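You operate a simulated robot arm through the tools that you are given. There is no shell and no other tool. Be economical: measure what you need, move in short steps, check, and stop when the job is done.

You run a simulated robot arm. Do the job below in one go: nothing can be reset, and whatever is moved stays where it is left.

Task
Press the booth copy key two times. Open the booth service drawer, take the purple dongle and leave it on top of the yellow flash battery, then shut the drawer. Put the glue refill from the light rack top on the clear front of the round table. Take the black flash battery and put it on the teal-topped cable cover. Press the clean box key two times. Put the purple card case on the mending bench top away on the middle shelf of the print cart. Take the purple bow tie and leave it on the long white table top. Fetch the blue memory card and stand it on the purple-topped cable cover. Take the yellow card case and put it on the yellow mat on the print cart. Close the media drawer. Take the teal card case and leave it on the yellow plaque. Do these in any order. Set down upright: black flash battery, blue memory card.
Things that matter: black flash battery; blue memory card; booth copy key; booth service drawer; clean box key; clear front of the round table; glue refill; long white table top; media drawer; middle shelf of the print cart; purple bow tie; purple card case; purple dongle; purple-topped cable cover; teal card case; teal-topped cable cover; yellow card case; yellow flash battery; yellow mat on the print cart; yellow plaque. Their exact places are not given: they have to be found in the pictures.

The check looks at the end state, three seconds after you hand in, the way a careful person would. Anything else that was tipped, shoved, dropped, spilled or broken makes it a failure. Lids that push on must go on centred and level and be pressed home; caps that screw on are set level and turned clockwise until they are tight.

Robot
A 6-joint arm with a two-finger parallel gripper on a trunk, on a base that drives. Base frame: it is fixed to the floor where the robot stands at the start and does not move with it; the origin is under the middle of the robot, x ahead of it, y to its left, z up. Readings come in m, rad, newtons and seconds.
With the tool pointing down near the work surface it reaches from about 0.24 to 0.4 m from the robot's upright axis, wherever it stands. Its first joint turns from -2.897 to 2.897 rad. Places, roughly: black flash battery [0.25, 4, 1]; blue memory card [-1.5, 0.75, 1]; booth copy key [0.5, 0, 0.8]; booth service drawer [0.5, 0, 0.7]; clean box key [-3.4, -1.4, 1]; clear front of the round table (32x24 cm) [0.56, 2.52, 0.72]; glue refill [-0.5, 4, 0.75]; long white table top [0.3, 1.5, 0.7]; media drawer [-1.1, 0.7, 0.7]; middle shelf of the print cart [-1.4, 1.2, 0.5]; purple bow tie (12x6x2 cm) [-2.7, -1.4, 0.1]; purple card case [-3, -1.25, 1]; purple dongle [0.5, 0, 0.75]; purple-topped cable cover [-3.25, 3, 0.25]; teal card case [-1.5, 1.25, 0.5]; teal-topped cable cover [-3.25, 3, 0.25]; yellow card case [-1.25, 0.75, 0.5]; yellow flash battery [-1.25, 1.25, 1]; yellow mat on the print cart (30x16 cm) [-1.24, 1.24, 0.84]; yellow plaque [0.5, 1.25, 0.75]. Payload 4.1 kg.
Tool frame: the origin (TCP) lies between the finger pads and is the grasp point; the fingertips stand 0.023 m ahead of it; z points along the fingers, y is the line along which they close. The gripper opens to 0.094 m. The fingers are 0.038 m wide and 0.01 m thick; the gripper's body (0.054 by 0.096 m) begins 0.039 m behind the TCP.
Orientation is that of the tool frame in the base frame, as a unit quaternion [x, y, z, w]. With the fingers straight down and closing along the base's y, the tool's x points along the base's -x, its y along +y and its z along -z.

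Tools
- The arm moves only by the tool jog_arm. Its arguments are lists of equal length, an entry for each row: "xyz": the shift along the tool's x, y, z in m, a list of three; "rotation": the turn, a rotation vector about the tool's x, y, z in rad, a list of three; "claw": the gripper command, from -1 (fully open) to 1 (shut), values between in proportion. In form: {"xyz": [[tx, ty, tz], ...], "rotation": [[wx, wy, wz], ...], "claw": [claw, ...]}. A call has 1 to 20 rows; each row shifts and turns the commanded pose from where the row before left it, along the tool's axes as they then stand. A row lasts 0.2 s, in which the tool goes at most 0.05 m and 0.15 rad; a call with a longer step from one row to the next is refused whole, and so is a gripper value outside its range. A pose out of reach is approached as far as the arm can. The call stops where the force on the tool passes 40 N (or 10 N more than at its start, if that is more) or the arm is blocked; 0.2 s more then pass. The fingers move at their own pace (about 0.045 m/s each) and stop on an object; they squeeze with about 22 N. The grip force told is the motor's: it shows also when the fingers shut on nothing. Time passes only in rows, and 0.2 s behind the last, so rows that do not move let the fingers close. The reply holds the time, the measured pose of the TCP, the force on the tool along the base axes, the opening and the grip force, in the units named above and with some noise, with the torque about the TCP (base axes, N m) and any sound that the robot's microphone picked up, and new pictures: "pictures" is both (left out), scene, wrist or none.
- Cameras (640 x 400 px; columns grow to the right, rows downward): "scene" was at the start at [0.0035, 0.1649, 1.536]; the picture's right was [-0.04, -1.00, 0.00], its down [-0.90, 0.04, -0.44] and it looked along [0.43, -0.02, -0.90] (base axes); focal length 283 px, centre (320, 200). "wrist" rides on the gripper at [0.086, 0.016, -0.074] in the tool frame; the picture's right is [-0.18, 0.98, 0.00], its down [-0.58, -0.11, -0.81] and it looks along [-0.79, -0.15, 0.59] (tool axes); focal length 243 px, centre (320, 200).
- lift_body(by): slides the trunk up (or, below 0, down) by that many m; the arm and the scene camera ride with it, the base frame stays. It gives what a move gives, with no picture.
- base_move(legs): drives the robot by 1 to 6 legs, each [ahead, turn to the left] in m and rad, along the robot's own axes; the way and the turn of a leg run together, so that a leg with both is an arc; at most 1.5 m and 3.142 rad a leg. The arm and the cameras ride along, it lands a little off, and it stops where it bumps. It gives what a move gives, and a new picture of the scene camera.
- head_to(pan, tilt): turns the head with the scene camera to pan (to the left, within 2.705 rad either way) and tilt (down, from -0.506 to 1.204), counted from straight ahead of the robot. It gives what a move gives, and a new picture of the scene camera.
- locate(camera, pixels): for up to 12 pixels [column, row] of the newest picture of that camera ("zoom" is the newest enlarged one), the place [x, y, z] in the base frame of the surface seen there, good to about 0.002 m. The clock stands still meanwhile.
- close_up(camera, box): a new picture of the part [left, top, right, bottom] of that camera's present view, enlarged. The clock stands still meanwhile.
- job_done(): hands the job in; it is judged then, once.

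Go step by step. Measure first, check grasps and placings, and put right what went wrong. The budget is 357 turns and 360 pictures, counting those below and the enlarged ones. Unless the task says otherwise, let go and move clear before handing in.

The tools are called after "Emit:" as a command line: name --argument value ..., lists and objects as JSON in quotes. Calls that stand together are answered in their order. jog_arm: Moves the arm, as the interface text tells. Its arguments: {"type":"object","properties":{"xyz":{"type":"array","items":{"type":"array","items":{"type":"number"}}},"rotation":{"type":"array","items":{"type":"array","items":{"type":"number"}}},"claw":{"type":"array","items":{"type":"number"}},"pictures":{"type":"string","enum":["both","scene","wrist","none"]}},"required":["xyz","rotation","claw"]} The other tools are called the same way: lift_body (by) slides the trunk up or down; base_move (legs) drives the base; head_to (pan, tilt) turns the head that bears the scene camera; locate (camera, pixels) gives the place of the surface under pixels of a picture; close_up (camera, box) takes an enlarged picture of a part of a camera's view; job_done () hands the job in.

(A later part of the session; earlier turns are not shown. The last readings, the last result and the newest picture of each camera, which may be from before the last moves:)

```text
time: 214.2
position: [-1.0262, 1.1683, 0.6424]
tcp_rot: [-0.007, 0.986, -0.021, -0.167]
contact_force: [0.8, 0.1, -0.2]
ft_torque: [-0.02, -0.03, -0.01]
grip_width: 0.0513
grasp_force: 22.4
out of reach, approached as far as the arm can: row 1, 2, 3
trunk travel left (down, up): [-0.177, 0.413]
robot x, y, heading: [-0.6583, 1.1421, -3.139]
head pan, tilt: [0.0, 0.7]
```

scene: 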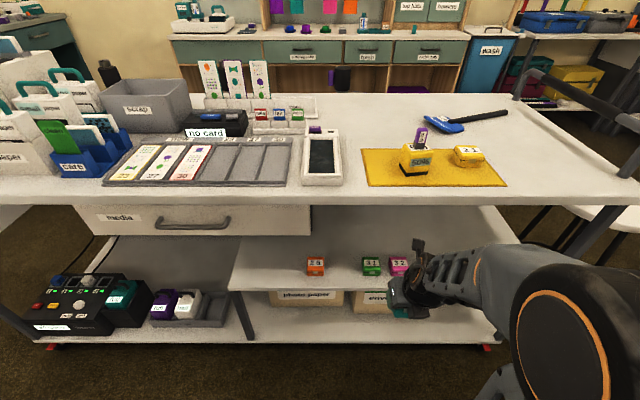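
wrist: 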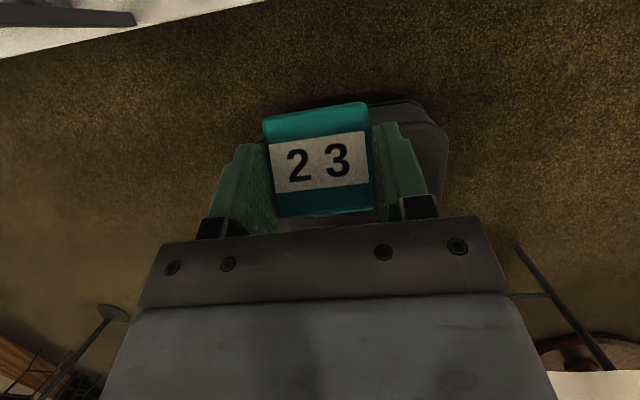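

Now clear (camera at x≈-1.08). Raise the trunk 0.4.

Emit:
lift_body --by 0.4

Emit:
head_to --pan -2.2 --tilt 0.9

```text
time: 218.0
position: [-1.027, 1.1677, 1.0421]
tcp_rot: [-0.007, 0.986, -0.022, -0.167]
contact_force: [-0.6, 0.2, -0.1]
ft_torque: [0.0, 0.03, 0.02]
grip_width: 0.0514
grasp_force: 22.4
trunk travel left (down, up): [-0.577, 0.013]
robot x, y, heading: [-0.6596, 1.1401, -3.142]
head pan, tilt: [0.0, 0.7]
```

```text
time: 220.1
position: [-1.0261, 1.1676, 1.0418]
tcp_rot: [-0.007, 0.986, -0.022, -0.166]
contact_force: [0.2, 0.0, -0.3]
ft_torque: [0.01, 0.01, 0.02]
grip_width: 0.0512
grasp_force: 21.5
trunk travel left (down, up): [-0.577, 0.013]
robot x, y, heading: [-0.6614, 1.1455, -3.137]
head pan, tilt: [-2.201, 0.901]
```

scene: 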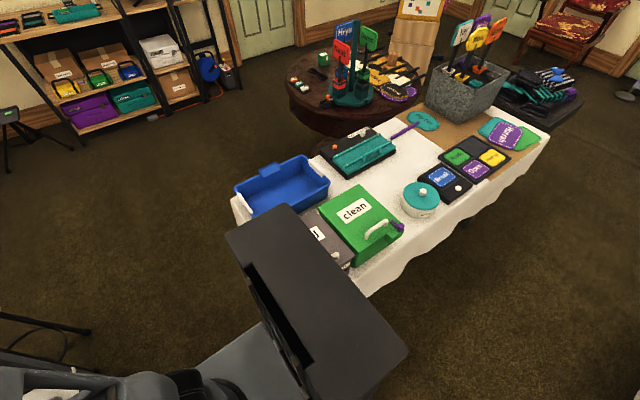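

The yellow item on the white table is at (493,157). I'll enlarge and measure the table's objects before driving round.

Emit:
close_up --camera "scene" --box '[320, 90, 560, 250]'

Emit:
locate --camera "scene" --pixels '[[493, 157], [480, 153], [505, 162], [460, 157], [476, 169], [442, 178], [505, 140], [370, 293], [545, 140], [420, 200], [390, 180]]'

Emit:
base_move --legs '[[0.08, 0], [0, 1.567], [0.36, 0], [0, 1.571]]'

```text
2.50 times, centred on (440, 170) of scene
```

zoom: 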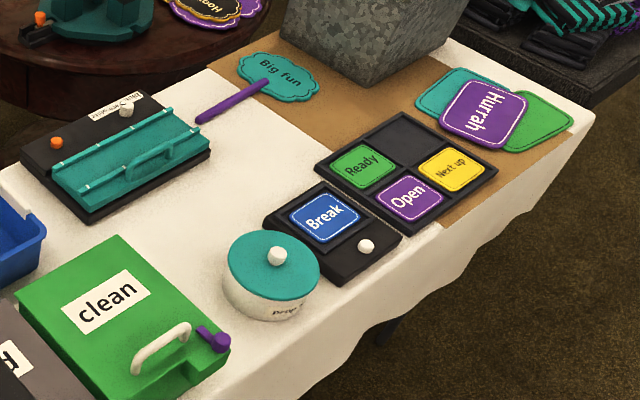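

```text
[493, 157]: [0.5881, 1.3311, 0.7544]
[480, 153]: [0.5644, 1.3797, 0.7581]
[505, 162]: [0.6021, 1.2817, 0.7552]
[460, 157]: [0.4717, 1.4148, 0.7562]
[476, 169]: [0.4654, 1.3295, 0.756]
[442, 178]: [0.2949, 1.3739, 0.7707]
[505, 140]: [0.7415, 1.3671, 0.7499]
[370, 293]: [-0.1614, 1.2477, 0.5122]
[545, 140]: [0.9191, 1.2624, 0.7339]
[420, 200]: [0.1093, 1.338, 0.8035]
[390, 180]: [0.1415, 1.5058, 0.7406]
```

```text
time: 230.7
position: [-0.3741, 0.7533, 1.0428]
tcp_rot: [0.986, 0.003, 0.167, -0.02]
contact_force: [0.8, 0.1, -0.5]
ft_torque: [0.01, -0.01, -0.02]
grip_width: 0.0514
grasp_force: 21.5
trunk travel left (down, up): [-0.577, 0.013]
robot x, y, heading: [-0.7407, 0.7769, -0.007]
head pan, tilt: [-2.201, 0.901]
```

scene: 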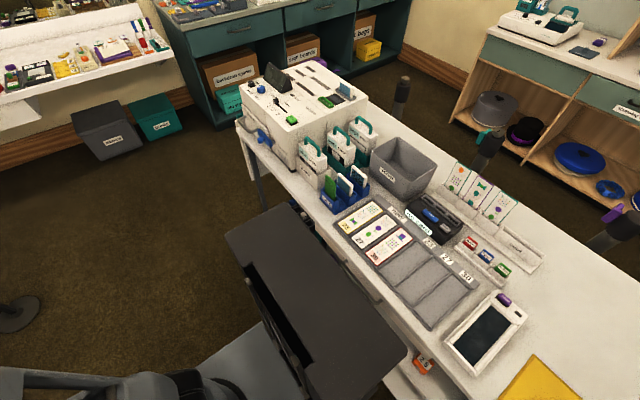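

The yellow plaque ("Next up") is centred at about (0.587, 1.331, 0.754). I'll drive along in front of the table and turn to face it.

Emit:
base_move --legs '[[1.32, 0.007], [0, 1.571]]'

Emit:
head_to --pan 0.0 --tilt 0.8

```text
time: 241.2
position: [0.6091, 1.1445, 1.0423]
tcp_rot: [0.688, 0.706, 0.102, -0.134]
contact_force: [0.6, 0.7, -0.2]
ft_torque: [0.01, 0.0, -0.03]
grip_width: 0.0514
grasp_force: 22.0
trunk travel left (down, up): [-0.577, 0.013]
robot x, y, heading: [0.5896, 0.7796, 1.584]
head pan, tilt: [-2.201, 0.901]
```

scene: 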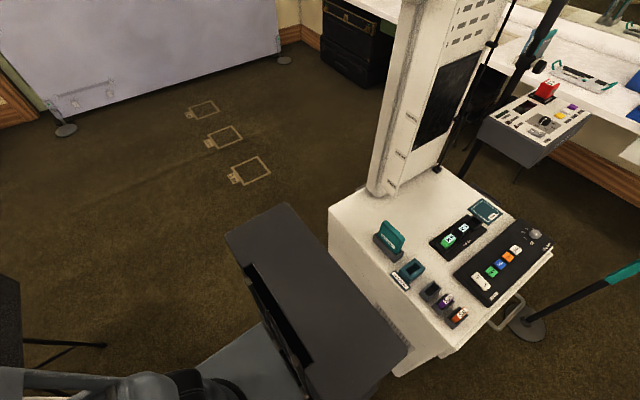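

```text
time: 243.3
position: [0.6096, 1.1461, 1.0429]
tcp_rot: [0.687, 0.706, 0.102, -0.134]
contact_force: [-1.1, -0.5, -0.1]
ft_torque: [0.01, 0.01, -0.03]
grip_width: 0.0513
grasp_force: 22.2
trunk travel left (down, up): [-0.577, 0.013]
robot x, y, heading: [0.5863, 0.7823, 1.587]
head pan, tilt: [0.0, 0.799]
```

scene: 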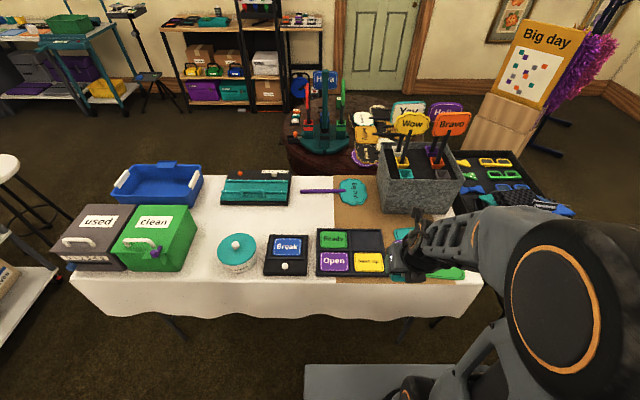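

I'm facing the table; the plaque is at (369,262). I'll measure it exactly.

Emit:
close_up --camera "scene" --box '[300, 215, 420, 290]'

Emit:
locate --camera "scene" --pixels '[[369, 262], [356, 254], [382, 254], [355, 270], [383, 270], [390, 262], [349, 262], [369, 276], [340, 190], [318, 278]]'

```text
5.33 times, centred on (360, 252) of scene
```

zoom: 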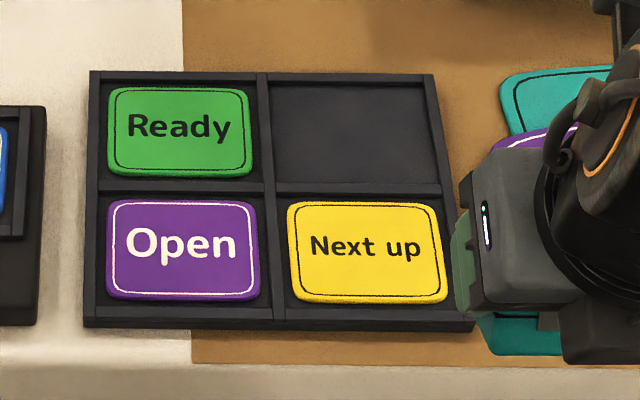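

```text
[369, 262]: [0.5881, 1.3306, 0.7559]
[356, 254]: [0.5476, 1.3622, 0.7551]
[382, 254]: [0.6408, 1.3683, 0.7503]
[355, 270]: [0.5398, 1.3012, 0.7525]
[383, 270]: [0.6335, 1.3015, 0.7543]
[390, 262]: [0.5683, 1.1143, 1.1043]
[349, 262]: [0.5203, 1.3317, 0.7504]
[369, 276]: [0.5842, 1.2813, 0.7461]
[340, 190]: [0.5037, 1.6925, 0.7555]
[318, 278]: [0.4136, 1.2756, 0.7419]
```

The plaque's centre is (0.588, 1.331, 0.7555). I'll back up 6 cm, then extend the arm while pitching back to the grasp tilt (45°) so that the case is level again.

Emit:
base_move --legs '[[-0.06, 0]]'

Emit:
jog_arm --xyz '[[0.037, -0.004, 0.015], [0.036, -0.004, 0.018], [0.035, -0.004, 0.021], [0.034, -0.003, 0.023], [0.032, -0.003, 0.026], [0.03, -0.003, 0.028], [0, 0, 0]]' --rotation '[[-0.034, 0.07, 0.025], [0, 0.076, 0], [0, 0.076, 0], [0, 0.076, 0], [0, 0.076, 0], [0, 0.076, 0], [0, 0, 0]]' --claw '[1, 1, 1, 1, 1, 1, 1]'

```text
time: 244.2
position: [0.6085, 1.0845, 1.0424]
tcp_rot: [0.688, 0.706, 0.103, -0.135]
contact_force: [-0.4, -0.7, -0.9]
ft_torque: [-0.02, 0.02, 0.01]
grip_width: 0.0515
grasp_force: 21.7
trunk travel left (down, up): [-0.577, 0.013]
robot x, y, heading: [0.587, 0.7202, 1.584]
head pan, tilt: [0.0, 0.799]
```

scene: 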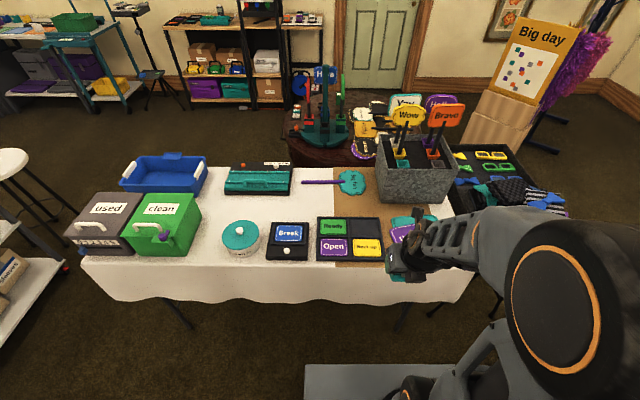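

```text
time: 245.8
position: [0.59, 1.3088, 1.0293]
tcp_rot: [0.655, 0.651, 0.265, -0.277]
contact_force: [0.6, -0.2, -1.1]
ft_torque: [-0.02, -0.01, 0.01]
grip_width: 0.0512
grasp_force: 22.3
out of reach, approached as far as the arm can: row 1, 4, 5
trunk travel left (down, up): [-0.577, 0.013]
robot x, y, heading: [0.5893, 0.7171, 1.585]
head pan, tilt: [0.0, 0.799]
```

scene: 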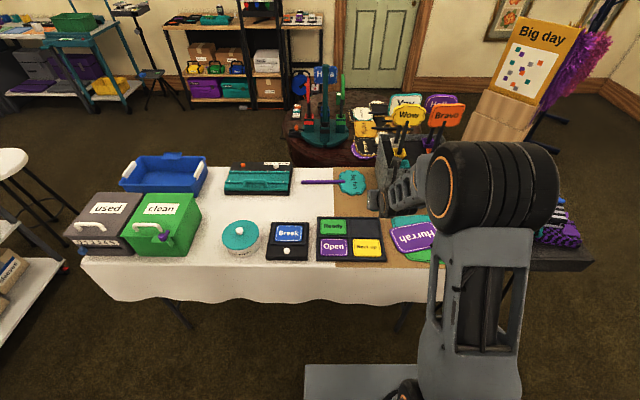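
wrist: 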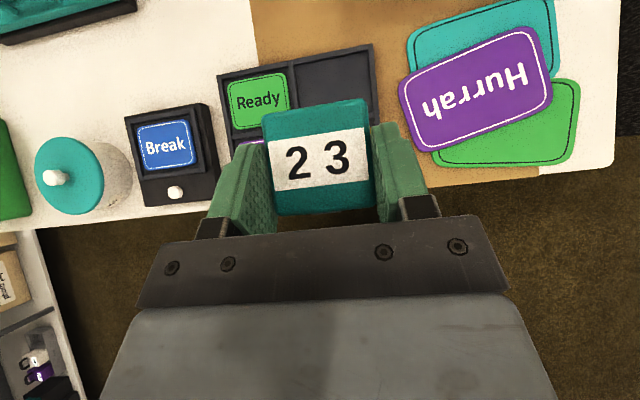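

The case is back at its grasp attitude (45.1°, level). I'll go 0.021 forward and lower the trunk 0.215 to just above the plaque.

Emit:
jog_arm --xyz '[[0.015, -0.001, 0.015], [0, 0, 0]]' --rotation '[[0, 0, 0], [0, 0, 0]]' --claw '[1, 1]' --pictures "none"

Emit:
lift_body --by -0.215

Emit:
jog_arm --xyz '[[0, 0, 0]]' --rotation '[[0, 0, 0]]' --claw '[1]'

```text
time: 246.4
position: [0.5898, 1.3284, 1.0304]
tcp_rot: [0.656, 0.651, 0.264, -0.276]
contact_force: [-0.8, 0.0, -0.4]
ft_torque: [-0.03, -0.03, 0.02]
grip_width: 0.0514
grasp_force: 21.9
trunk travel left (down, up): [-0.577, 0.013]
robot x, y, heading: [0.5941, 0.7203, 1.582]
head pan, tilt: [0.0, 0.799]
```

```text
time: 248.7
position: [0.5894, 1.3278, 0.8147]
tcp_rot: [0.656, 0.65, 0.265, -0.276]
contact_force: [-0.9, 0.7, -0.8]
ft_torque: [0.0, 0.01, 0.0]
grip_width: 0.0515
grasp_force: 22.1
trunk travel left (down, up): [-0.362, 0.228]
robot x, y, heading: [0.5912, 0.7189, 1.587]
head pan, tilt: [0.0, 0.799]
```

```text
time: 249.1
position: [0.5885, 1.329, 0.8139]
tcp_rot: [0.657, 0.65, 0.265, -0.275]
contact_force: [-0.6, 0.1, -0.3]
ft_torque: [-0.01, -0.02, 0.02]
grip_width: 0.0514
grasp_force: 22.2
trunk travel left (down, up): [-0.362, 0.228]
robot x, y, heading: [0.5898, 0.717, 1.582]
head pan, tilt: [0.0, 0.799]
```

scene: 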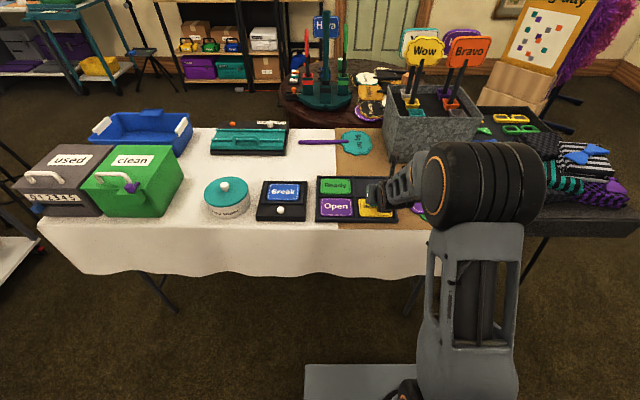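
wrist: 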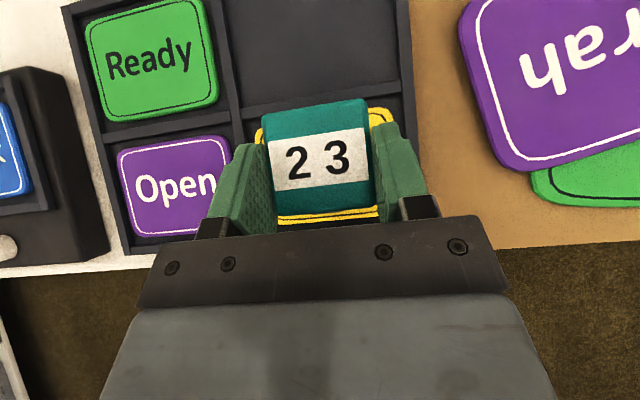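

The case hangs right over the yellow plaque. Lower 0.017, then feel for contact.

Emit:
lift_body --by -0.017

Emit:
lift_body --by -0.003

```text
time: 249.8
position: [0.5899, 1.3286, 0.7982]
tcp_rot: [0.656, 0.65, 0.265, -0.277]
contact_force: [-0.6, 0.0, 0.4]
ft_torque: [-0.01, -0.02, 0.01]
grip_width: 0.0512
grasp_force: 21.9
trunk travel left (down, up): [-0.345, 0.245]
robot x, y, heading: [0.5912, 0.7199, 1.586]
head pan, tilt: [0.0, 0.799]
```

```text
time: 250.3
position: [0.5892, 1.3296, 0.7936]
tcp_rot: [0.656, 0.651, 0.265, -0.276]
contact_force: [0.4, 0.1, 0.4]
ft_torque: [0.02, 0.0, 0.01]
grip_width: 0.0513
grasp_force: 21.6
trunk travel left (down, up): [-0.342, 0.248]
robot x, y, heading: [0.5908, 0.7202, 1.584]
head pan, tilt: [0.0, 0.799]
```

Emit:
lift_body --by -0.002

```text
time: 250.8
position: [0.5908, 1.3279, 0.7928]
tcp_rot: [0.657, 0.65, 0.265, -0.276]
contact_force: [-0.4, 0.0, -0.2]
ft_torque: [0.0, 0.01, 0.02]
grip_width: 0.0515
grasp_force: 22.2
trunk travel left (down, up): [-0.34, 0.25]
robot x, y, heading: [0.5935, 0.7212, 1.586]
head pan, tilt: [0.0, 0.799]
```

Emit:
lift_body --by -0.002

```text
time: 251.3
position: [0.5902, 1.329, 0.7907]
tcp_rot: [0.655, 0.65, 0.265, -0.277]
contact_force: [-0.3, 0.2, 4.6]
ft_torque: [0.13, -0.13, -0.04]
grip_width: 0.0513
grasp_force: 22.1
trunk travel left (down, up): [-0.338, 0.252]
robot x, y, heading: [0.5864, 0.719, 1.587]
head pan, tilt: [0.0, 0.799]
```

Contact (4.6 N). Open and rise, then check.

Emit:
jog_arm --xyz '[[0, 0, 0], [0, 0, 0], [0, 0, 0]]' --rotation '[[0, 0, 0], [0, 0, 0], [0, 0, 0]]' --claw '[-0.45, -0.45, -0.45]' --pictures "none"

Emit:
lift_body --by 0.24

Emit:
jog_arm --xyz '[[-0.03, 0, -0.02], [-0.03, 0, -0.02], [-0.03, 0, -0.02], [0, 0, 0]]' --rotation '[[0, -0.05, 0], [0, -0.05, 0], [0, -0.05, 0], [0, 0, 0]]' --claw '[-0.45, -0.45, -0.45, -0.45]'

```text
time: 252.1
position: [0.59, 1.328, 0.7905]
tcp_rot: [0.656, 0.65, 0.265, -0.277]
contact_force: [-0.6, -0.7, 0.3]
ft_torque: [0.0, 0.01, 0.0]
grip_width: 0.0682
grasp_force: 0.1
trunk travel left (down, up): [-0.338, 0.252]
robot x, y, heading: [0.5917, 0.719, 1.586]
head pan, tilt: [0.0, 0.799]
```

```text
time: 254.6
position: [0.5899, 1.3285, 1.0309]
tcp_rot: [0.656, 0.65, 0.265, -0.276]
contact_force: [-0.1, 0.6, 0.3]
ft_torque: [-0.01, 0.0, 0.04]
grip_width: 0.0678
grasp_force: 0.2
trunk travel left (down, up): [-0.578, 0.012]
robot x, y, heading: [0.5899, 0.7186, 1.582]
head pan, tilt: [0.0, 0.799]
```

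```text
time: 255.6
position: [0.5901, 1.2208, 1.0149]
tcp_rot: [0.674, 0.669, 0.216, -0.227]
contact_force: [0.2, -0.3, 0.2]
ft_torque: [-0.05, 0.01, 0.01]
grip_width: 0.0681
grasp_force: 0.1
trunk travel left (down, up): [-0.578, 0.012]
robot x, y, heading: [0.5897, 0.7188, 1.584]
head pan, tilt: [0.0, 0.799]
```

scene: 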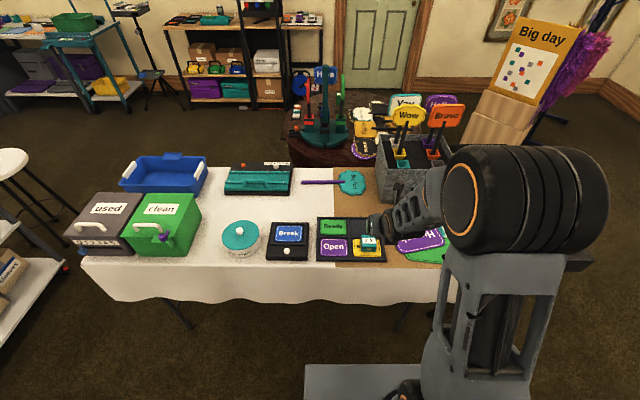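
wrist: 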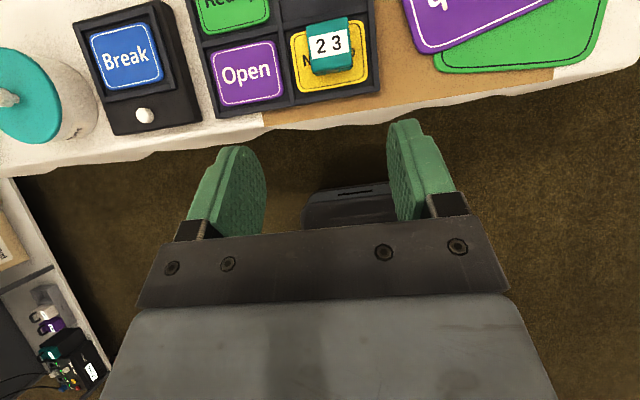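

The teal case sits on the yellow plaque. Next is the light rack at the back (y≈4): I'll drive back to the aisle between cart and table, facing +y, and look.

Emit:
base_move --legs '[[0, 1.558], [1.33, 0], [0, -1.571], [0.1, 0]]'

Emit:
head_to --pan 0.0 --tilt 0.35

```text
time: 270.7
position: [-0.7349, 1.3244, 1.0153]
tcp_rot: [0.679, 0.665, 0.215, -0.225]
contact_force: [1.1, 0.5, 0.2]
ft_torque: [0.0, 0.0, 0.01]
grip_width: 0.0682
grasp_force: 0.1
trunk travel left (down, up): [-0.578, 0.012]
robot x, y, heading: [-0.7415, 0.8188, 1.573]
head pan, tilt: [0.0, 0.799]
```

scene: 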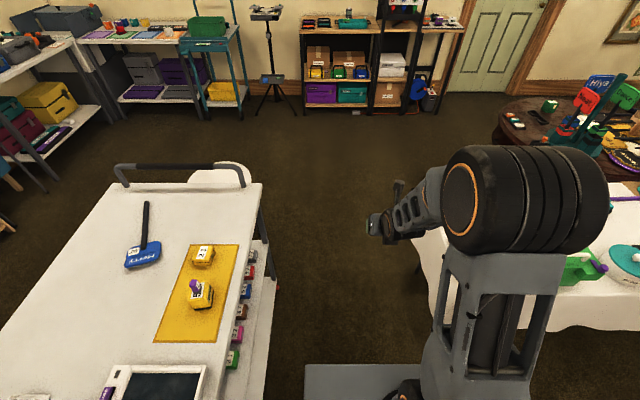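

```text
time: 271.6
position: [-0.7346, 1.3223, 1.0149]
tcp_rot: [0.679, 0.665, 0.216, -0.225]
contact_force: [-0.7, 0.0, -0.4]
ft_torque: [-0.03, -0.01, -0.01]
grip_width: 0.0684
grasp_force: 0.0
trunk travel left (down, up): [-0.578, 0.012]
robot x, y, heading: [-0.7406, 0.8209, 1.569]
head pan, tilt: [0.0, 0.351]
```

scene: 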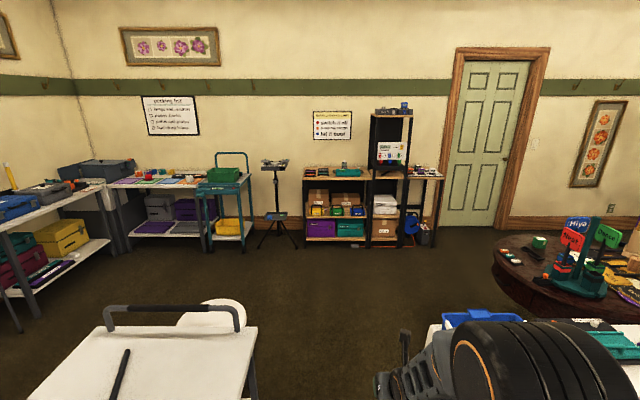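

The racks stand at the back wall. I'll enlarge the light rack and its surroundings.

Emit:
close_up --camera "scene" --box '[290, 95, 460, 205]'

Emit:
locate --camera "scene" --pixels '[[335, 178], [425, 178], [392, 130], [305, 178], [388, 165], [350, 170], [365, 250], [280, 240]]'

```text
3.64 times, centred on (375, 150) of scene
```

zoom: 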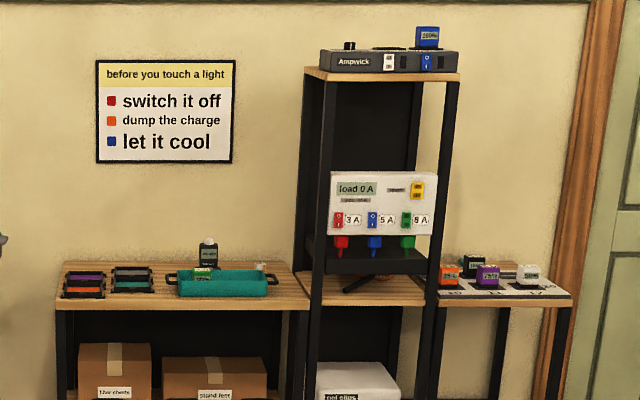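

```text
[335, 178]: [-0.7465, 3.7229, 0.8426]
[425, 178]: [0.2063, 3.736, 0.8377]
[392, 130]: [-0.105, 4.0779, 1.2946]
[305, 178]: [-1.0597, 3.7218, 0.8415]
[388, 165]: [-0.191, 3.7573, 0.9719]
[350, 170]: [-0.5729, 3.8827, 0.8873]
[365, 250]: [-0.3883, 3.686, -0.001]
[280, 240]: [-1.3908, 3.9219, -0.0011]
```

The black battery stands behind the others on the right-hand table; the light rack's top with the teal tray is on the left. I'll drive up the aisle to about (-0.45, 3.25).

Emit:
base_move --legs '[[1.23, 0], [0, -0.225], [1.22, 0], [0, 0.225]]'

Emit:
head_to --pan 0.0 --tilt 0.6

```text
time: 283.8
position: [-0.3833, 3.679, 1.014]
tcp_rot: [0.745, 0.588, 0.239, -0.203]
contact_force: [-2.1, -7.1, 2.0]
ft_torque: [1.11, -0.28, -0.12]
grip_width: 0.0682
grasp_force: 0.0
trunk travel left (down, up): [-0.578, 0.012]
robot x, y, heading: [-0.4951, 3.1941, 1.359]
head pan, tilt: [0.0, 0.351]
stopped in leg 3: the force on the tool passed its limit at 96 N (the readings are from after the stop); the commanded pose is now the measured one
```

scene: 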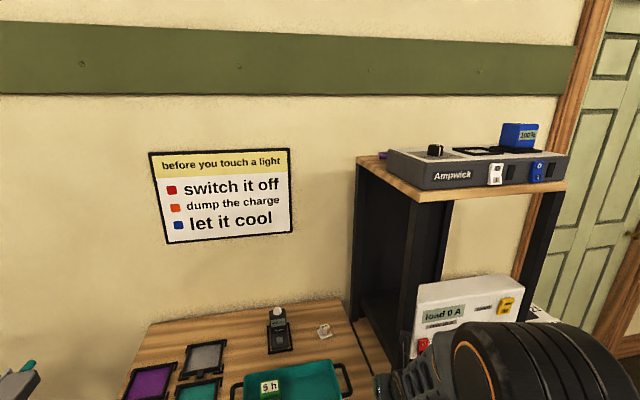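

```text
time: 284.6
position: [-0.3836, 3.6792, 1.0152]
tcp_rot: [0.745, 0.589, 0.239, -0.203]
contact_force: [-2.9, -8.1, 3.4]
ft_torque: [1.23, -0.42, -0.13]
grip_width: 0.0681
grasp_force: 0.0
trunk travel left (down, up): [-0.578, 0.012]
robot x, y, heading: [-0.4908, 3.1946, 1.359]
head pan, tilt: [0.0, 0.6]
```

scene: 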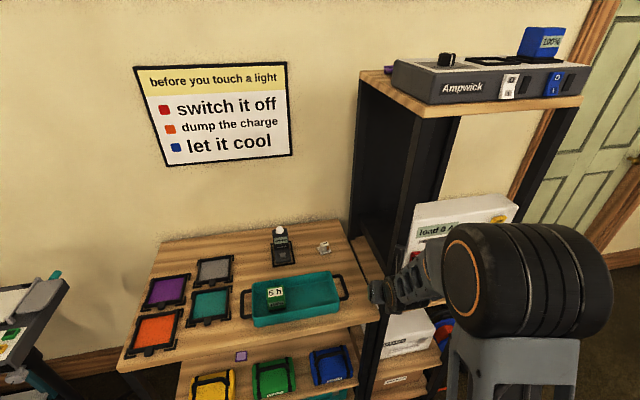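

The extended arm bumped the tall rack's post. I'll back off at once and check.

Emit:
base_move --legs '[[-0.2, 0]]'

Emit:
close_up --camera "scene" --box '[120, 60, 640, 385]'

```text
time: 286.1
position: [-0.4251, 3.4843, 1.0149]
tcp_rot: [0.746, 0.588, 0.238, -0.201]
contact_force: [-0.7, -0.4, 0.5]
ft_torque: [-0.01, 0.04, 0.02]
grip_width: 0.0681
grasp_force: 0.1
trunk travel left (down, up): [-0.578, 0.012]
robot x, y, heading: [-0.5323, 2.9966, 1.359]
head pan, tilt: [0.0, 0.6]
```

scene: 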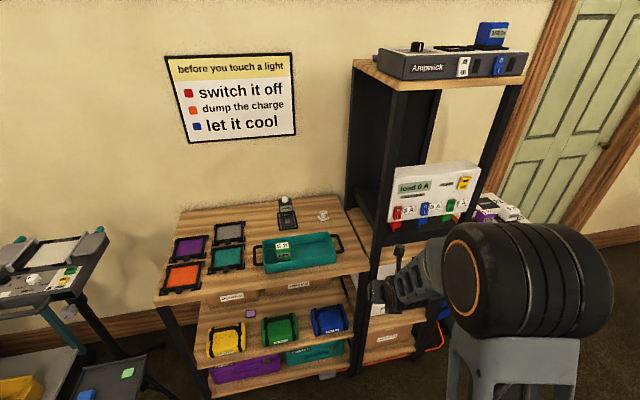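

```text
1.23 times, centred on (380, 222) of scene
```

zoom: 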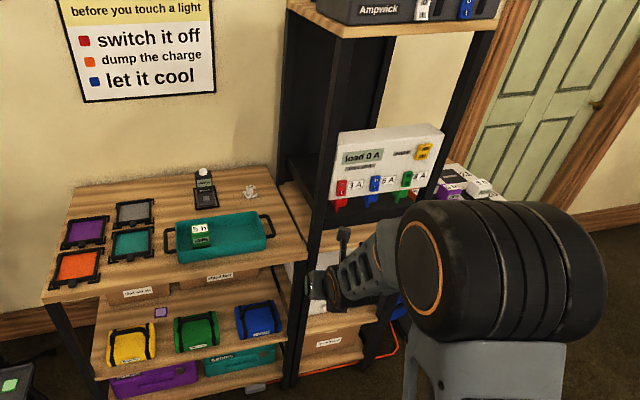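

Emit:
close_up --camera "scene" --box '[240, 185, 360, 285]'

Emit:
close_up --camera "scene" --box '[370, 150, 540, 260]'

Emit:
locate --camera "scene" --pixels '[[323, 215], [284, 201], [284, 220], [300, 262], [360, 275], [158, 300], [355, 90], [190, 215], [340, 200], [348, 210]]'

```text
4.00 times, centred on (300, 235) of scene
```

zoom: 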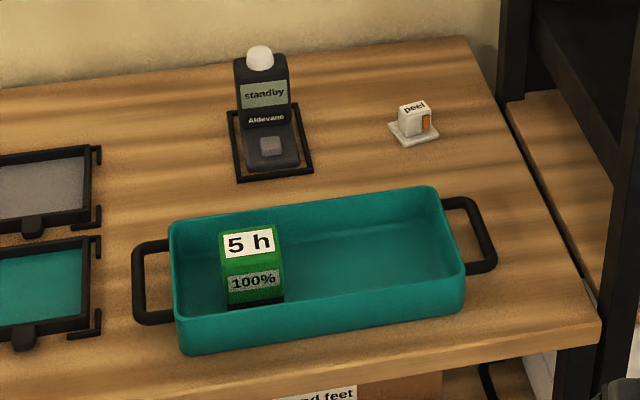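

```text
3.64 times, centred on (455, 205) of scene
```

zoom: 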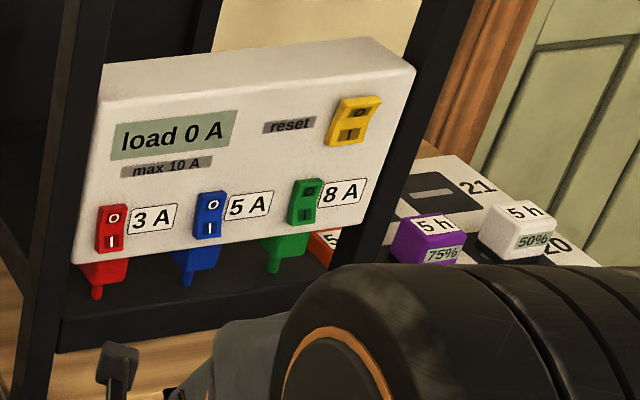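

```text
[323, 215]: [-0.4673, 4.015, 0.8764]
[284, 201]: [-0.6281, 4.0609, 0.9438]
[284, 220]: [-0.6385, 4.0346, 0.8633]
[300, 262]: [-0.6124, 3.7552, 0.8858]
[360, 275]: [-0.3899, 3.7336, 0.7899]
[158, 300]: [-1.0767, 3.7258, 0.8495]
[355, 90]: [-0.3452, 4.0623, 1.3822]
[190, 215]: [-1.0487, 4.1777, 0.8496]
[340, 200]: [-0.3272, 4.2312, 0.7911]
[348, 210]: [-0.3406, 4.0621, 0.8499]
```

The glue refill is the small "peel" block at (-0.467, 4.015), top 0.876, on the light rack top (z 0.85). I'll retract the arm and line the base up with it.

Emit:
jog_arm --xyz '[[-0.032, 0, -0.024], [-0.032, 0, -0.024], [-0.032, 0, -0.024], [0, 0, 0]]' --rotation '[[0, -0.03, 0], [0, -0.03, 0], [0, -0.03, 0], [0, 0, 0]]' --claw '[0, 0, 0, 0]' --pictures "none"

Emit:
base_move --legs '[[0, -0.1], [0.21, 0], [0, 0.312], [0.1, 0]]'

```text
time: 287.1
position: [-0.4465, 3.3934, 1.0202]
tcp_rot: [0.757, 0.596, 0.204, -0.174]
contact_force: [-0.7, 0.7, 1.2]
ft_torque: [-0.05, -0.03, 0.01]
grip_width: 0.0469
grasp_force: 0.0
out of reach, approached as far as the arm can: row 3
trunk travel left (down, up): [-0.578, 0.012]
robot x, y, heading: [-0.5374, 2.994, 1.359]
head pan, tilt: [0.0, 0.6]
```

```text
time: 291.1
position: [-0.4662, 3.7053, 1.0191]
tcp_rot: [0.689, 0.673, 0.185, -0.195]
contact_force: [-0.5, 0.6, 0.5]
ft_torque: [0.02, 0.01, 0.02]
grip_width: 0.0466
grasp_force: 0.0
trunk travel left (down, up): [-0.578, 0.012]
robot x, y, heading: [-0.4695, 3.2995, 1.57]
head pan, tilt: [0.0, 0.6]
```

scene: 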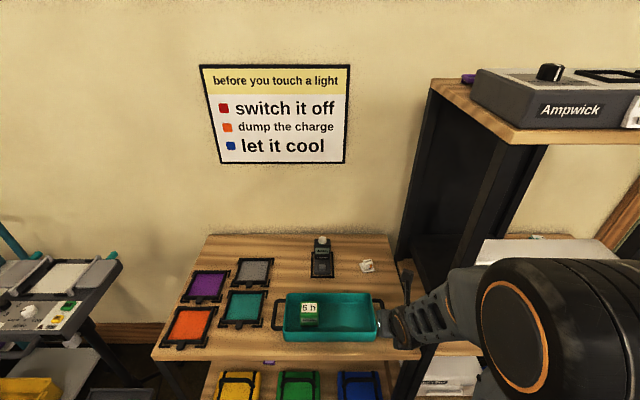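

Aligned. I'll measure the refill closely.

Emit:
close_up --camera "scene" --box '[340, 245, 400, 290]'

Emit:
locate --camera "zoom" --pixels '[[290, 180], [260, 170], [320, 165], [260, 215], [335, 205], [225, 230], [350, 270], [300, 290], [290, 150], [370, 200]]'

```text
8.89 times, centred on (370, 268) of scene
```

zoom: 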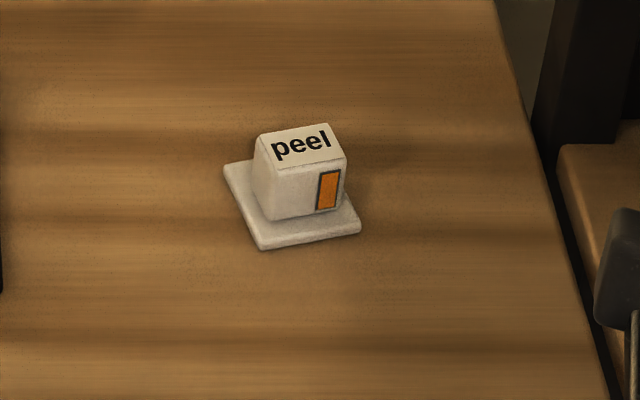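

```text
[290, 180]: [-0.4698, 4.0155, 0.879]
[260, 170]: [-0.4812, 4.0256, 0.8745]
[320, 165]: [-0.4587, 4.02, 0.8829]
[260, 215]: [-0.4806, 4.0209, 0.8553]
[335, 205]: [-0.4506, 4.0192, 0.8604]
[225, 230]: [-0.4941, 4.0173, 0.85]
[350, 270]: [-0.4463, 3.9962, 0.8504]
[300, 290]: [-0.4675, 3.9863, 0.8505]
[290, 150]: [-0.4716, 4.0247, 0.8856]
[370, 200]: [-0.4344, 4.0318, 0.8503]
```

The block spans x -0.483…-0.450, y 4.016…4.045, z 0.855–0.885. I'll drive 0.13 ahead and extend the arm above it.

Emit:
base_move --legs '[[0.13, 0]]'

Emit:
jog_arm --xyz '[[0.032, 0, 0.02], [0.032, 0, 0.021], [0.031, 0, 0.022], [0.031, 0, 0.023], [0.03, 0, 0.024], [0, 0, 0]]' --rotation '[[0, 0.035, 0], [0, 0.035, 0], [0, 0.035, 0], [0, 0.035, 0], [0, 0.035, 0], [0, 0, 0]]' --claw '[-0.1, -0.1, -0.1, -0.1, -0.1, -0.1]'

```text
time: 292.4
position: [-0.4662, 3.8361, 1.02]
tcp_rot: [0.689, 0.674, 0.184, -0.194]
contact_force: [0.4, -0.6, 0.5]
ft_torque: [-0.03, -0.01, 0.04]
grip_width: 0.0469
grasp_force: 0.0
trunk travel left (down, up): [-0.578, 0.012]
robot x, y, heading: [-0.4718, 3.4269, 1.567]
head pan, tilt: [0.0, 0.6]
```

scene: 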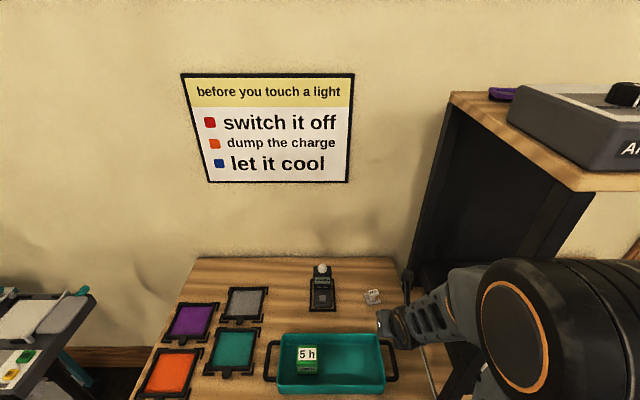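

```text
time: 293.8
position: [-0.4621, 4.0259, 1.0199]
tcp_rot: [0.67, 0.654, 0.245, -0.254]
contact_force: [0.4, 0.0, 1.2]
ft_torque: [-0.01, 0.02, -0.01]
grip_width: 0.0519
grasp_force: 0.0
trunk travel left (down, up): [-0.578, 0.012]
robot x, y, heading: [-0.4679, 3.4261, 1.564]
head pan, tilt: [0.0, 0.6]
```

scene: 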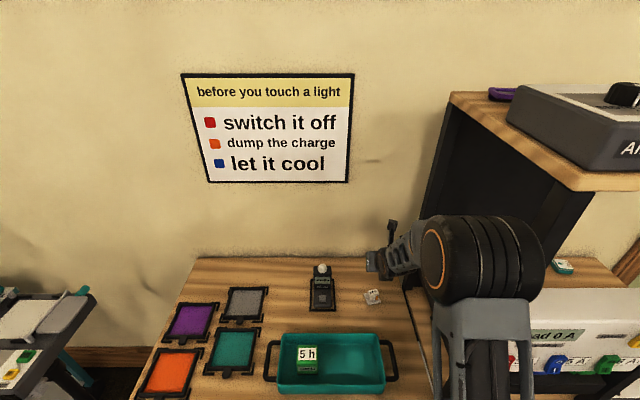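
wrist: 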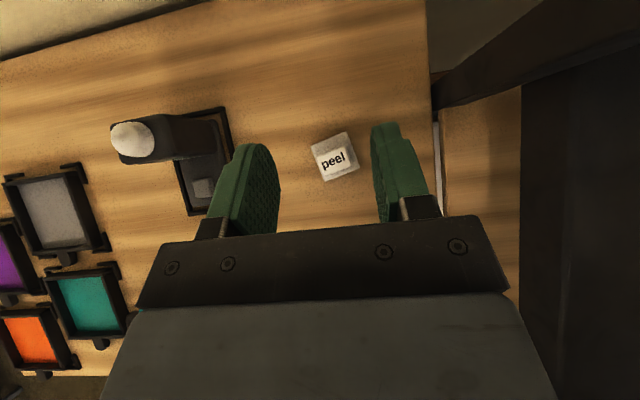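

Emit:
locate --camera "wrist" --pixels '[[334, 161], [317, 152], [346, 148], [322, 173], [352, 168], [331, 141]]'

Emit:
locate --camera "scene" --pixels '[[540, 260], [520, 230], [430, 250], [430, 290]]'

Emit:
close_up --camera "wrist" --box '[290, 110, 390, 210]'

```text
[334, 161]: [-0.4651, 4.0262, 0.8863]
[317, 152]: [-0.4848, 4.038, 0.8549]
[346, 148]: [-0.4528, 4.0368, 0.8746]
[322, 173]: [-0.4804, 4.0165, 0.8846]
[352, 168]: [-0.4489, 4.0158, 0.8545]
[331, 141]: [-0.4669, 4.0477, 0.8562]
```

```text
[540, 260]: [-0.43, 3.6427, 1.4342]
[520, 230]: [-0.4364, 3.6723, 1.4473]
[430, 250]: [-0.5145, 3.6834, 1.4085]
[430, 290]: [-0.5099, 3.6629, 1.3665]
```

```text
4.00 times, centred on (340, 160) of wrist
```

zoom: 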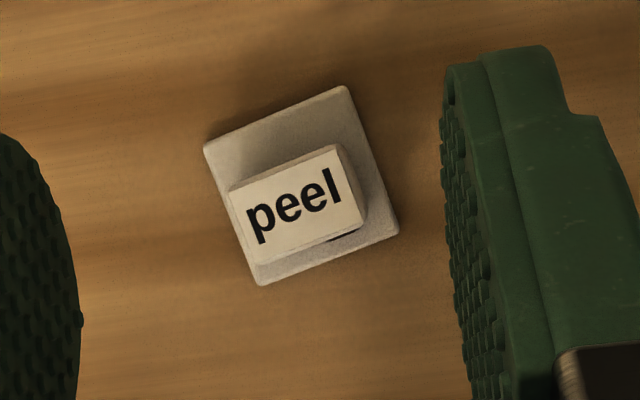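

The block centre is (-0.466, 4.027). I'll shift 4 mm left and lower with the trunk 0.13.

Emit:
jog_arm --xyz '[[0, -0.004, 0], [0, 0, 0]]' --rotation '[[0, 0, 0], [0, 0, 0]]' --claw '[-0.1, -0.1]' --pictures "none"

Emit:
lift_body --by -0.131

Emit:
jog_arm --xyz '[[0, 0, 0]]' --rotation '[[0, 0, 0]]' --claw '[-0.1]' --pictures "wrist"

```text
time: 294.4
position: [-0.4672, 4.0271, 1.0184]
tcp_rot: [0.671, 0.653, 0.245, -0.253]
contact_force: [-0.8, -0.5, -0.3]
ft_torque: [-0.03, 0.03, 0.03]
grip_width: 0.0518
grasp_force: 0.1
trunk travel left (down, up): [-0.578, 0.012]
robot x, y, heading: [-0.4697, 3.4324, 1.567]
head pan, tilt: [0.0, 0.6]
```

```text
time: 295.9
position: [-0.4664, 4.026, 0.8877]
tcp_rot: [0.67, 0.654, 0.245, -0.253]
contact_force: [1.3, 1.1, 0.3]
ft_torque: [-0.03, 0.02, 0.0]
grip_width: 0.0518
grasp_force: 0.0
trunk travel left (down, up): [-0.447, 0.143]
robot x, y, heading: [-0.474, 3.4253, 1.573]
head pan, tilt: [0.0, 0.6]
```

```text
time: 296.3
position: [-0.4663, 4.0259, 0.8883]
tcp_rot: [0.67, 0.654, 0.244, -0.253]
contact_force: [-0.3, 0.4, -0.5]
ft_torque: [-0.03, 0.01, -0.01]
grip_width: 0.0518
grasp_force: 0.1
trunk travel left (down, up): [-0.447, 0.143]
robot x, y, heading: [-0.469, 3.4284, 1.567]
head pan, tilt: [0.0, 0.6]
```

wrist: 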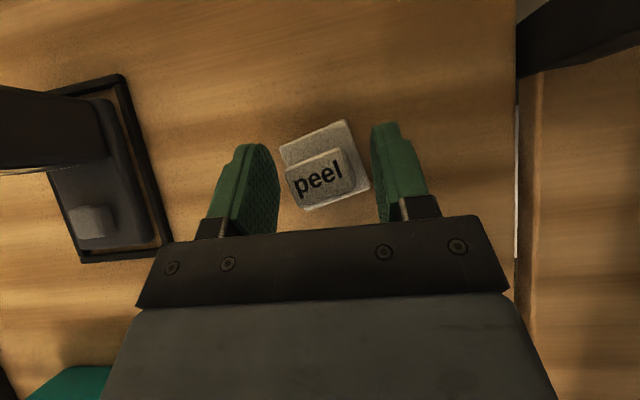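

The block is between the fingers, slightly turned; I'll close and it will align.

Emit:
jog_arm --xyz '[[0, 0, 0], [0, 0, 0], [0, 0, 0], [0, 0, 0]]' --rotation '[[0.05, 0, -0.06], [0.05, 0, -0.06], [0, 0, 0], [0, 0, 0]]' --claw '[-0.1, -0.1, 1, 1]' --pictures "none"

Emit:
jog_arm --xyz '[[0, 0, 0], [0, 0, 0]]' --rotation '[[0, 0, 0], [0, 0, 0]]' --claw '[1, 1]' --pictures "wrist"

```text
time: 297.3
position: [-0.4651, 4.0258, 0.888]
tcp_rot: [0.617, 0.704, 0.226, -0.27]
contact_force: [-0.4, 0.4, 2.7]
ft_torque: [0.02, 0.01, -0.03]
grip_width: 0.0312
grasp_force: 22.0
trunk travel left (down, up): [-0.447, 0.143]
robot x, y, heading: [-0.4721, 3.4247, 1.566]
head pan, tilt: [0.0, 0.6]
```

```text
time: 297.9
position: [-0.467, 4.0258, 0.8877]
tcp_rot: [0.617, 0.704, 0.226, -0.27]
contact_force: [0.7, 1.2, 2.1]
ft_torque: [0.06, -0.01, 0.03]
grip_width: 0.0312
grasp_force: 22.1
trunk travel left (down, up): [-0.447, 0.143]
robot x, y, heading: [-0.4695, 3.4295, 1.568]
head pan, tilt: [0.0, 0.6]
```

wrist: 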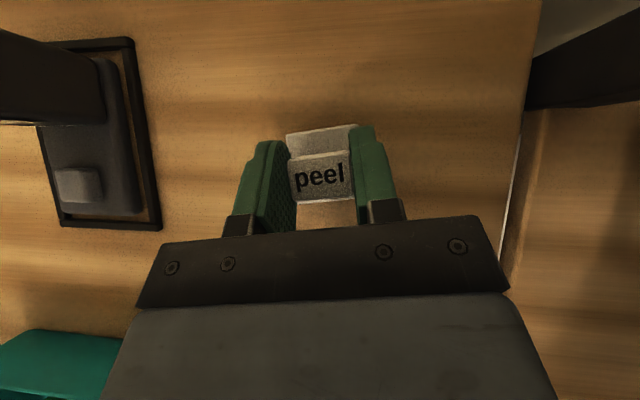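

Held (0.0312). I'll lift 0.13, back out, and look toward the round table.

Emit:
lift_body --by 0.14

Emit:
base_move --legs '[[-0.4, 0]]'

Emit:
head_to --pan -1.9 --tilt 0.7

```text
time: 299.6
position: [-0.4671, 4.0264, 1.0291]
tcp_rot: [0.616, 0.704, 0.226, -0.271]
contact_force: [0.1, -0.5, -0.4]
ft_torque: [-0.02, 0.03, -0.02]
grip_width: 0.031
grasp_force: 22.4
trunk travel left (down, up): [-0.587, 0.003]
robot x, y, heading: [-0.4698, 3.4263, 1.569]
head pan, tilt: [0.0, 0.6]
```

```text
time: 302.1
position: [-0.4672, 3.6254, 1.0281]
tcp_rot: [0.616, 0.704, 0.227, -0.271]
contact_force: [0.1, -0.1, -1.1]
ft_torque: [-0.02, 0.0, 0.0]
grip_width: 0.031
grasp_force: 22.3
trunk travel left (down, up): [-0.587, 0.003]
robot x, y, heading: [-0.4712, 3.0283, 1.57]
head pan, tilt: [0.0, 0.6]
```

scene: 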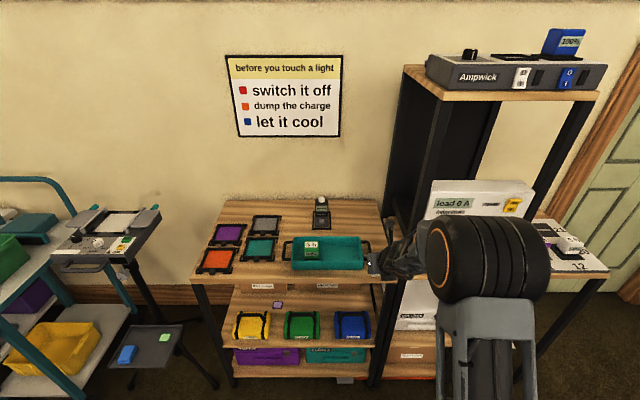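

```text
time: 304.0
position: [-0.4677, 3.6259, 1.0287]
tcp_rot: [0.617, 0.704, 0.227, -0.271]
contact_force: [0.7, -0.1, -0.6]
ft_torque: [0.01, 0.01, 0.0]
grip_width: 0.0313
grasp_force: 22.2
trunk travel left (down, up): [-0.587, 0.003]
robot x, y, heading: [-0.4732, 3.026, 1.565]
head pan, tilt: [-1.901, 0.7]
```

scene: 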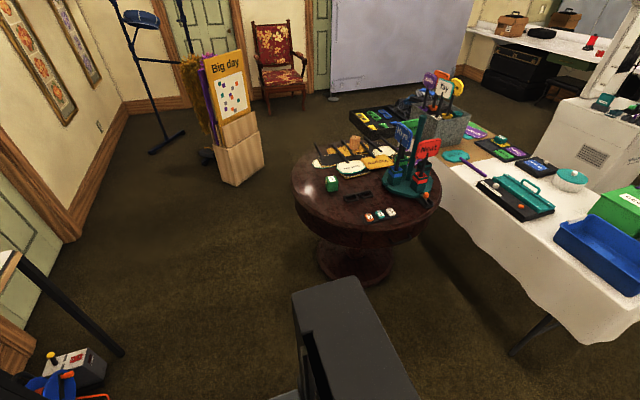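

Emit:
locate --camera "scene" --pixels '[[295, 200], [365, 235], [438, 200], [340, 155], [320, 200], [345, 215], [332, 184], [380, 214], [400, 190], [355, 195], [345, 165], [420, 175]]'

Emit:
close_up --camera "scene" --box '[280, 110, 460, 260]'

```text
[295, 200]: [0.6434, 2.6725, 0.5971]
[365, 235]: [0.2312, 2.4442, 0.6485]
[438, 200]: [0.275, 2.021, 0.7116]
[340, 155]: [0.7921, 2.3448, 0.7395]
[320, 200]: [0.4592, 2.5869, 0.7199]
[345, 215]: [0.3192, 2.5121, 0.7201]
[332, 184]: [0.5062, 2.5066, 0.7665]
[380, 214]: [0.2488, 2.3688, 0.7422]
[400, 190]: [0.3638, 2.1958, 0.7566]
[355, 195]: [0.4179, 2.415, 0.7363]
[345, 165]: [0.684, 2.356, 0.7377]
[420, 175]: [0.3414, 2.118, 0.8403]
```

```text
2.67 times, centred on (370, 185) of scene
```

zoom: 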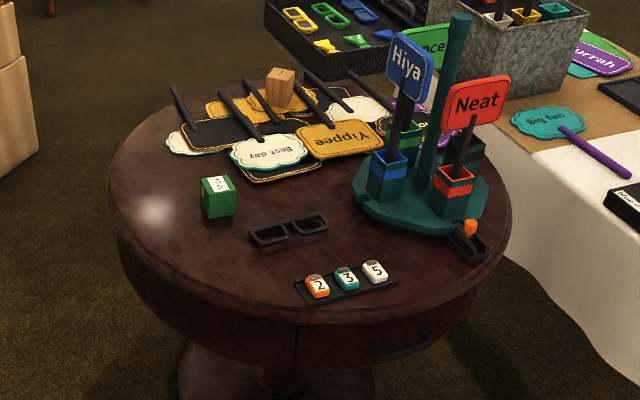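

Emit:
locate --camera "zoom" --pixels '[[218, 210], [203, 215], [236, 205], [218, 182], [150, 200], [130, 180], [180, 240], [160, 160], [250, 240], [115, 205]]'

```text
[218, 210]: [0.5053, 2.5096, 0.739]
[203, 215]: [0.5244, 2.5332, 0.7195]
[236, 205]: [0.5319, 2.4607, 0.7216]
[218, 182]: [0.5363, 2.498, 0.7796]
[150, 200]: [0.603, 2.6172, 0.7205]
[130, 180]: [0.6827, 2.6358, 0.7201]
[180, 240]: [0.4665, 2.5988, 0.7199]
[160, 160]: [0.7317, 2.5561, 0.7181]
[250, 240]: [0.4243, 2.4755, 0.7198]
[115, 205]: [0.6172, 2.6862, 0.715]
```

The green cube occupies (0.505–0.56, 2.465–2.53); I'll put the refill at about (0.63, 2.57), free and inside the area. Check the floor items at the lower left of the view before driving there.

Emit:
locate --camera "scene" --pixels '[[75, 370], [90, 390], [40, 385], [50, 360], [120, 350], [15, 260], [350, 270], [210, 180], [60, 395]]'

Emit:
head_to --pan -1.2 --tilt 0.8

```text
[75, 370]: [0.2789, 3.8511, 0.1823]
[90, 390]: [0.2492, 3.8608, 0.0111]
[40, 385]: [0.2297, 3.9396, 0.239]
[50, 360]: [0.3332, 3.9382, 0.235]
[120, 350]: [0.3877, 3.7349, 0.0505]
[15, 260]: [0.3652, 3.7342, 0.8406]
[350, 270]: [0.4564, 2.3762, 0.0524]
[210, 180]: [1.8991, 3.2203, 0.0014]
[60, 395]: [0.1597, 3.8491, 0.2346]
```

```text
time: 305.0
position: [-0.4672, 3.6275, 1.0277]
tcp_rot: [0.616, 0.704, 0.225, -0.271]
contact_force: [-1.3, 0.5, 0.4]
ft_torque: [-0.01, 0.04, 0.01]
grip_width: 0.031
grasp_force: 21.6
trunk travel left (down, up): [-0.587, 0.003]
robot x, y, heading: [-0.4725, 3.0322, 1.567]
head pan, tilt: [-1.201, 0.799]
```

scene: 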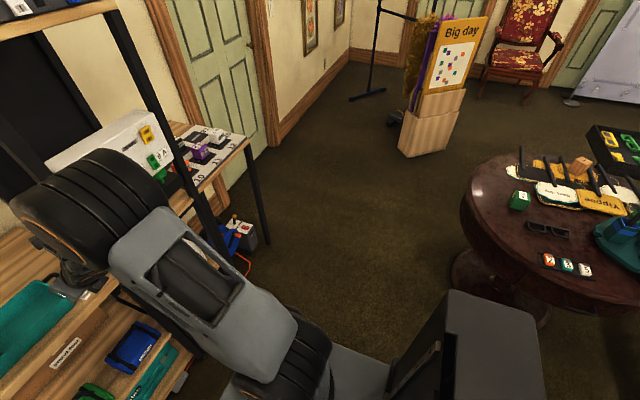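

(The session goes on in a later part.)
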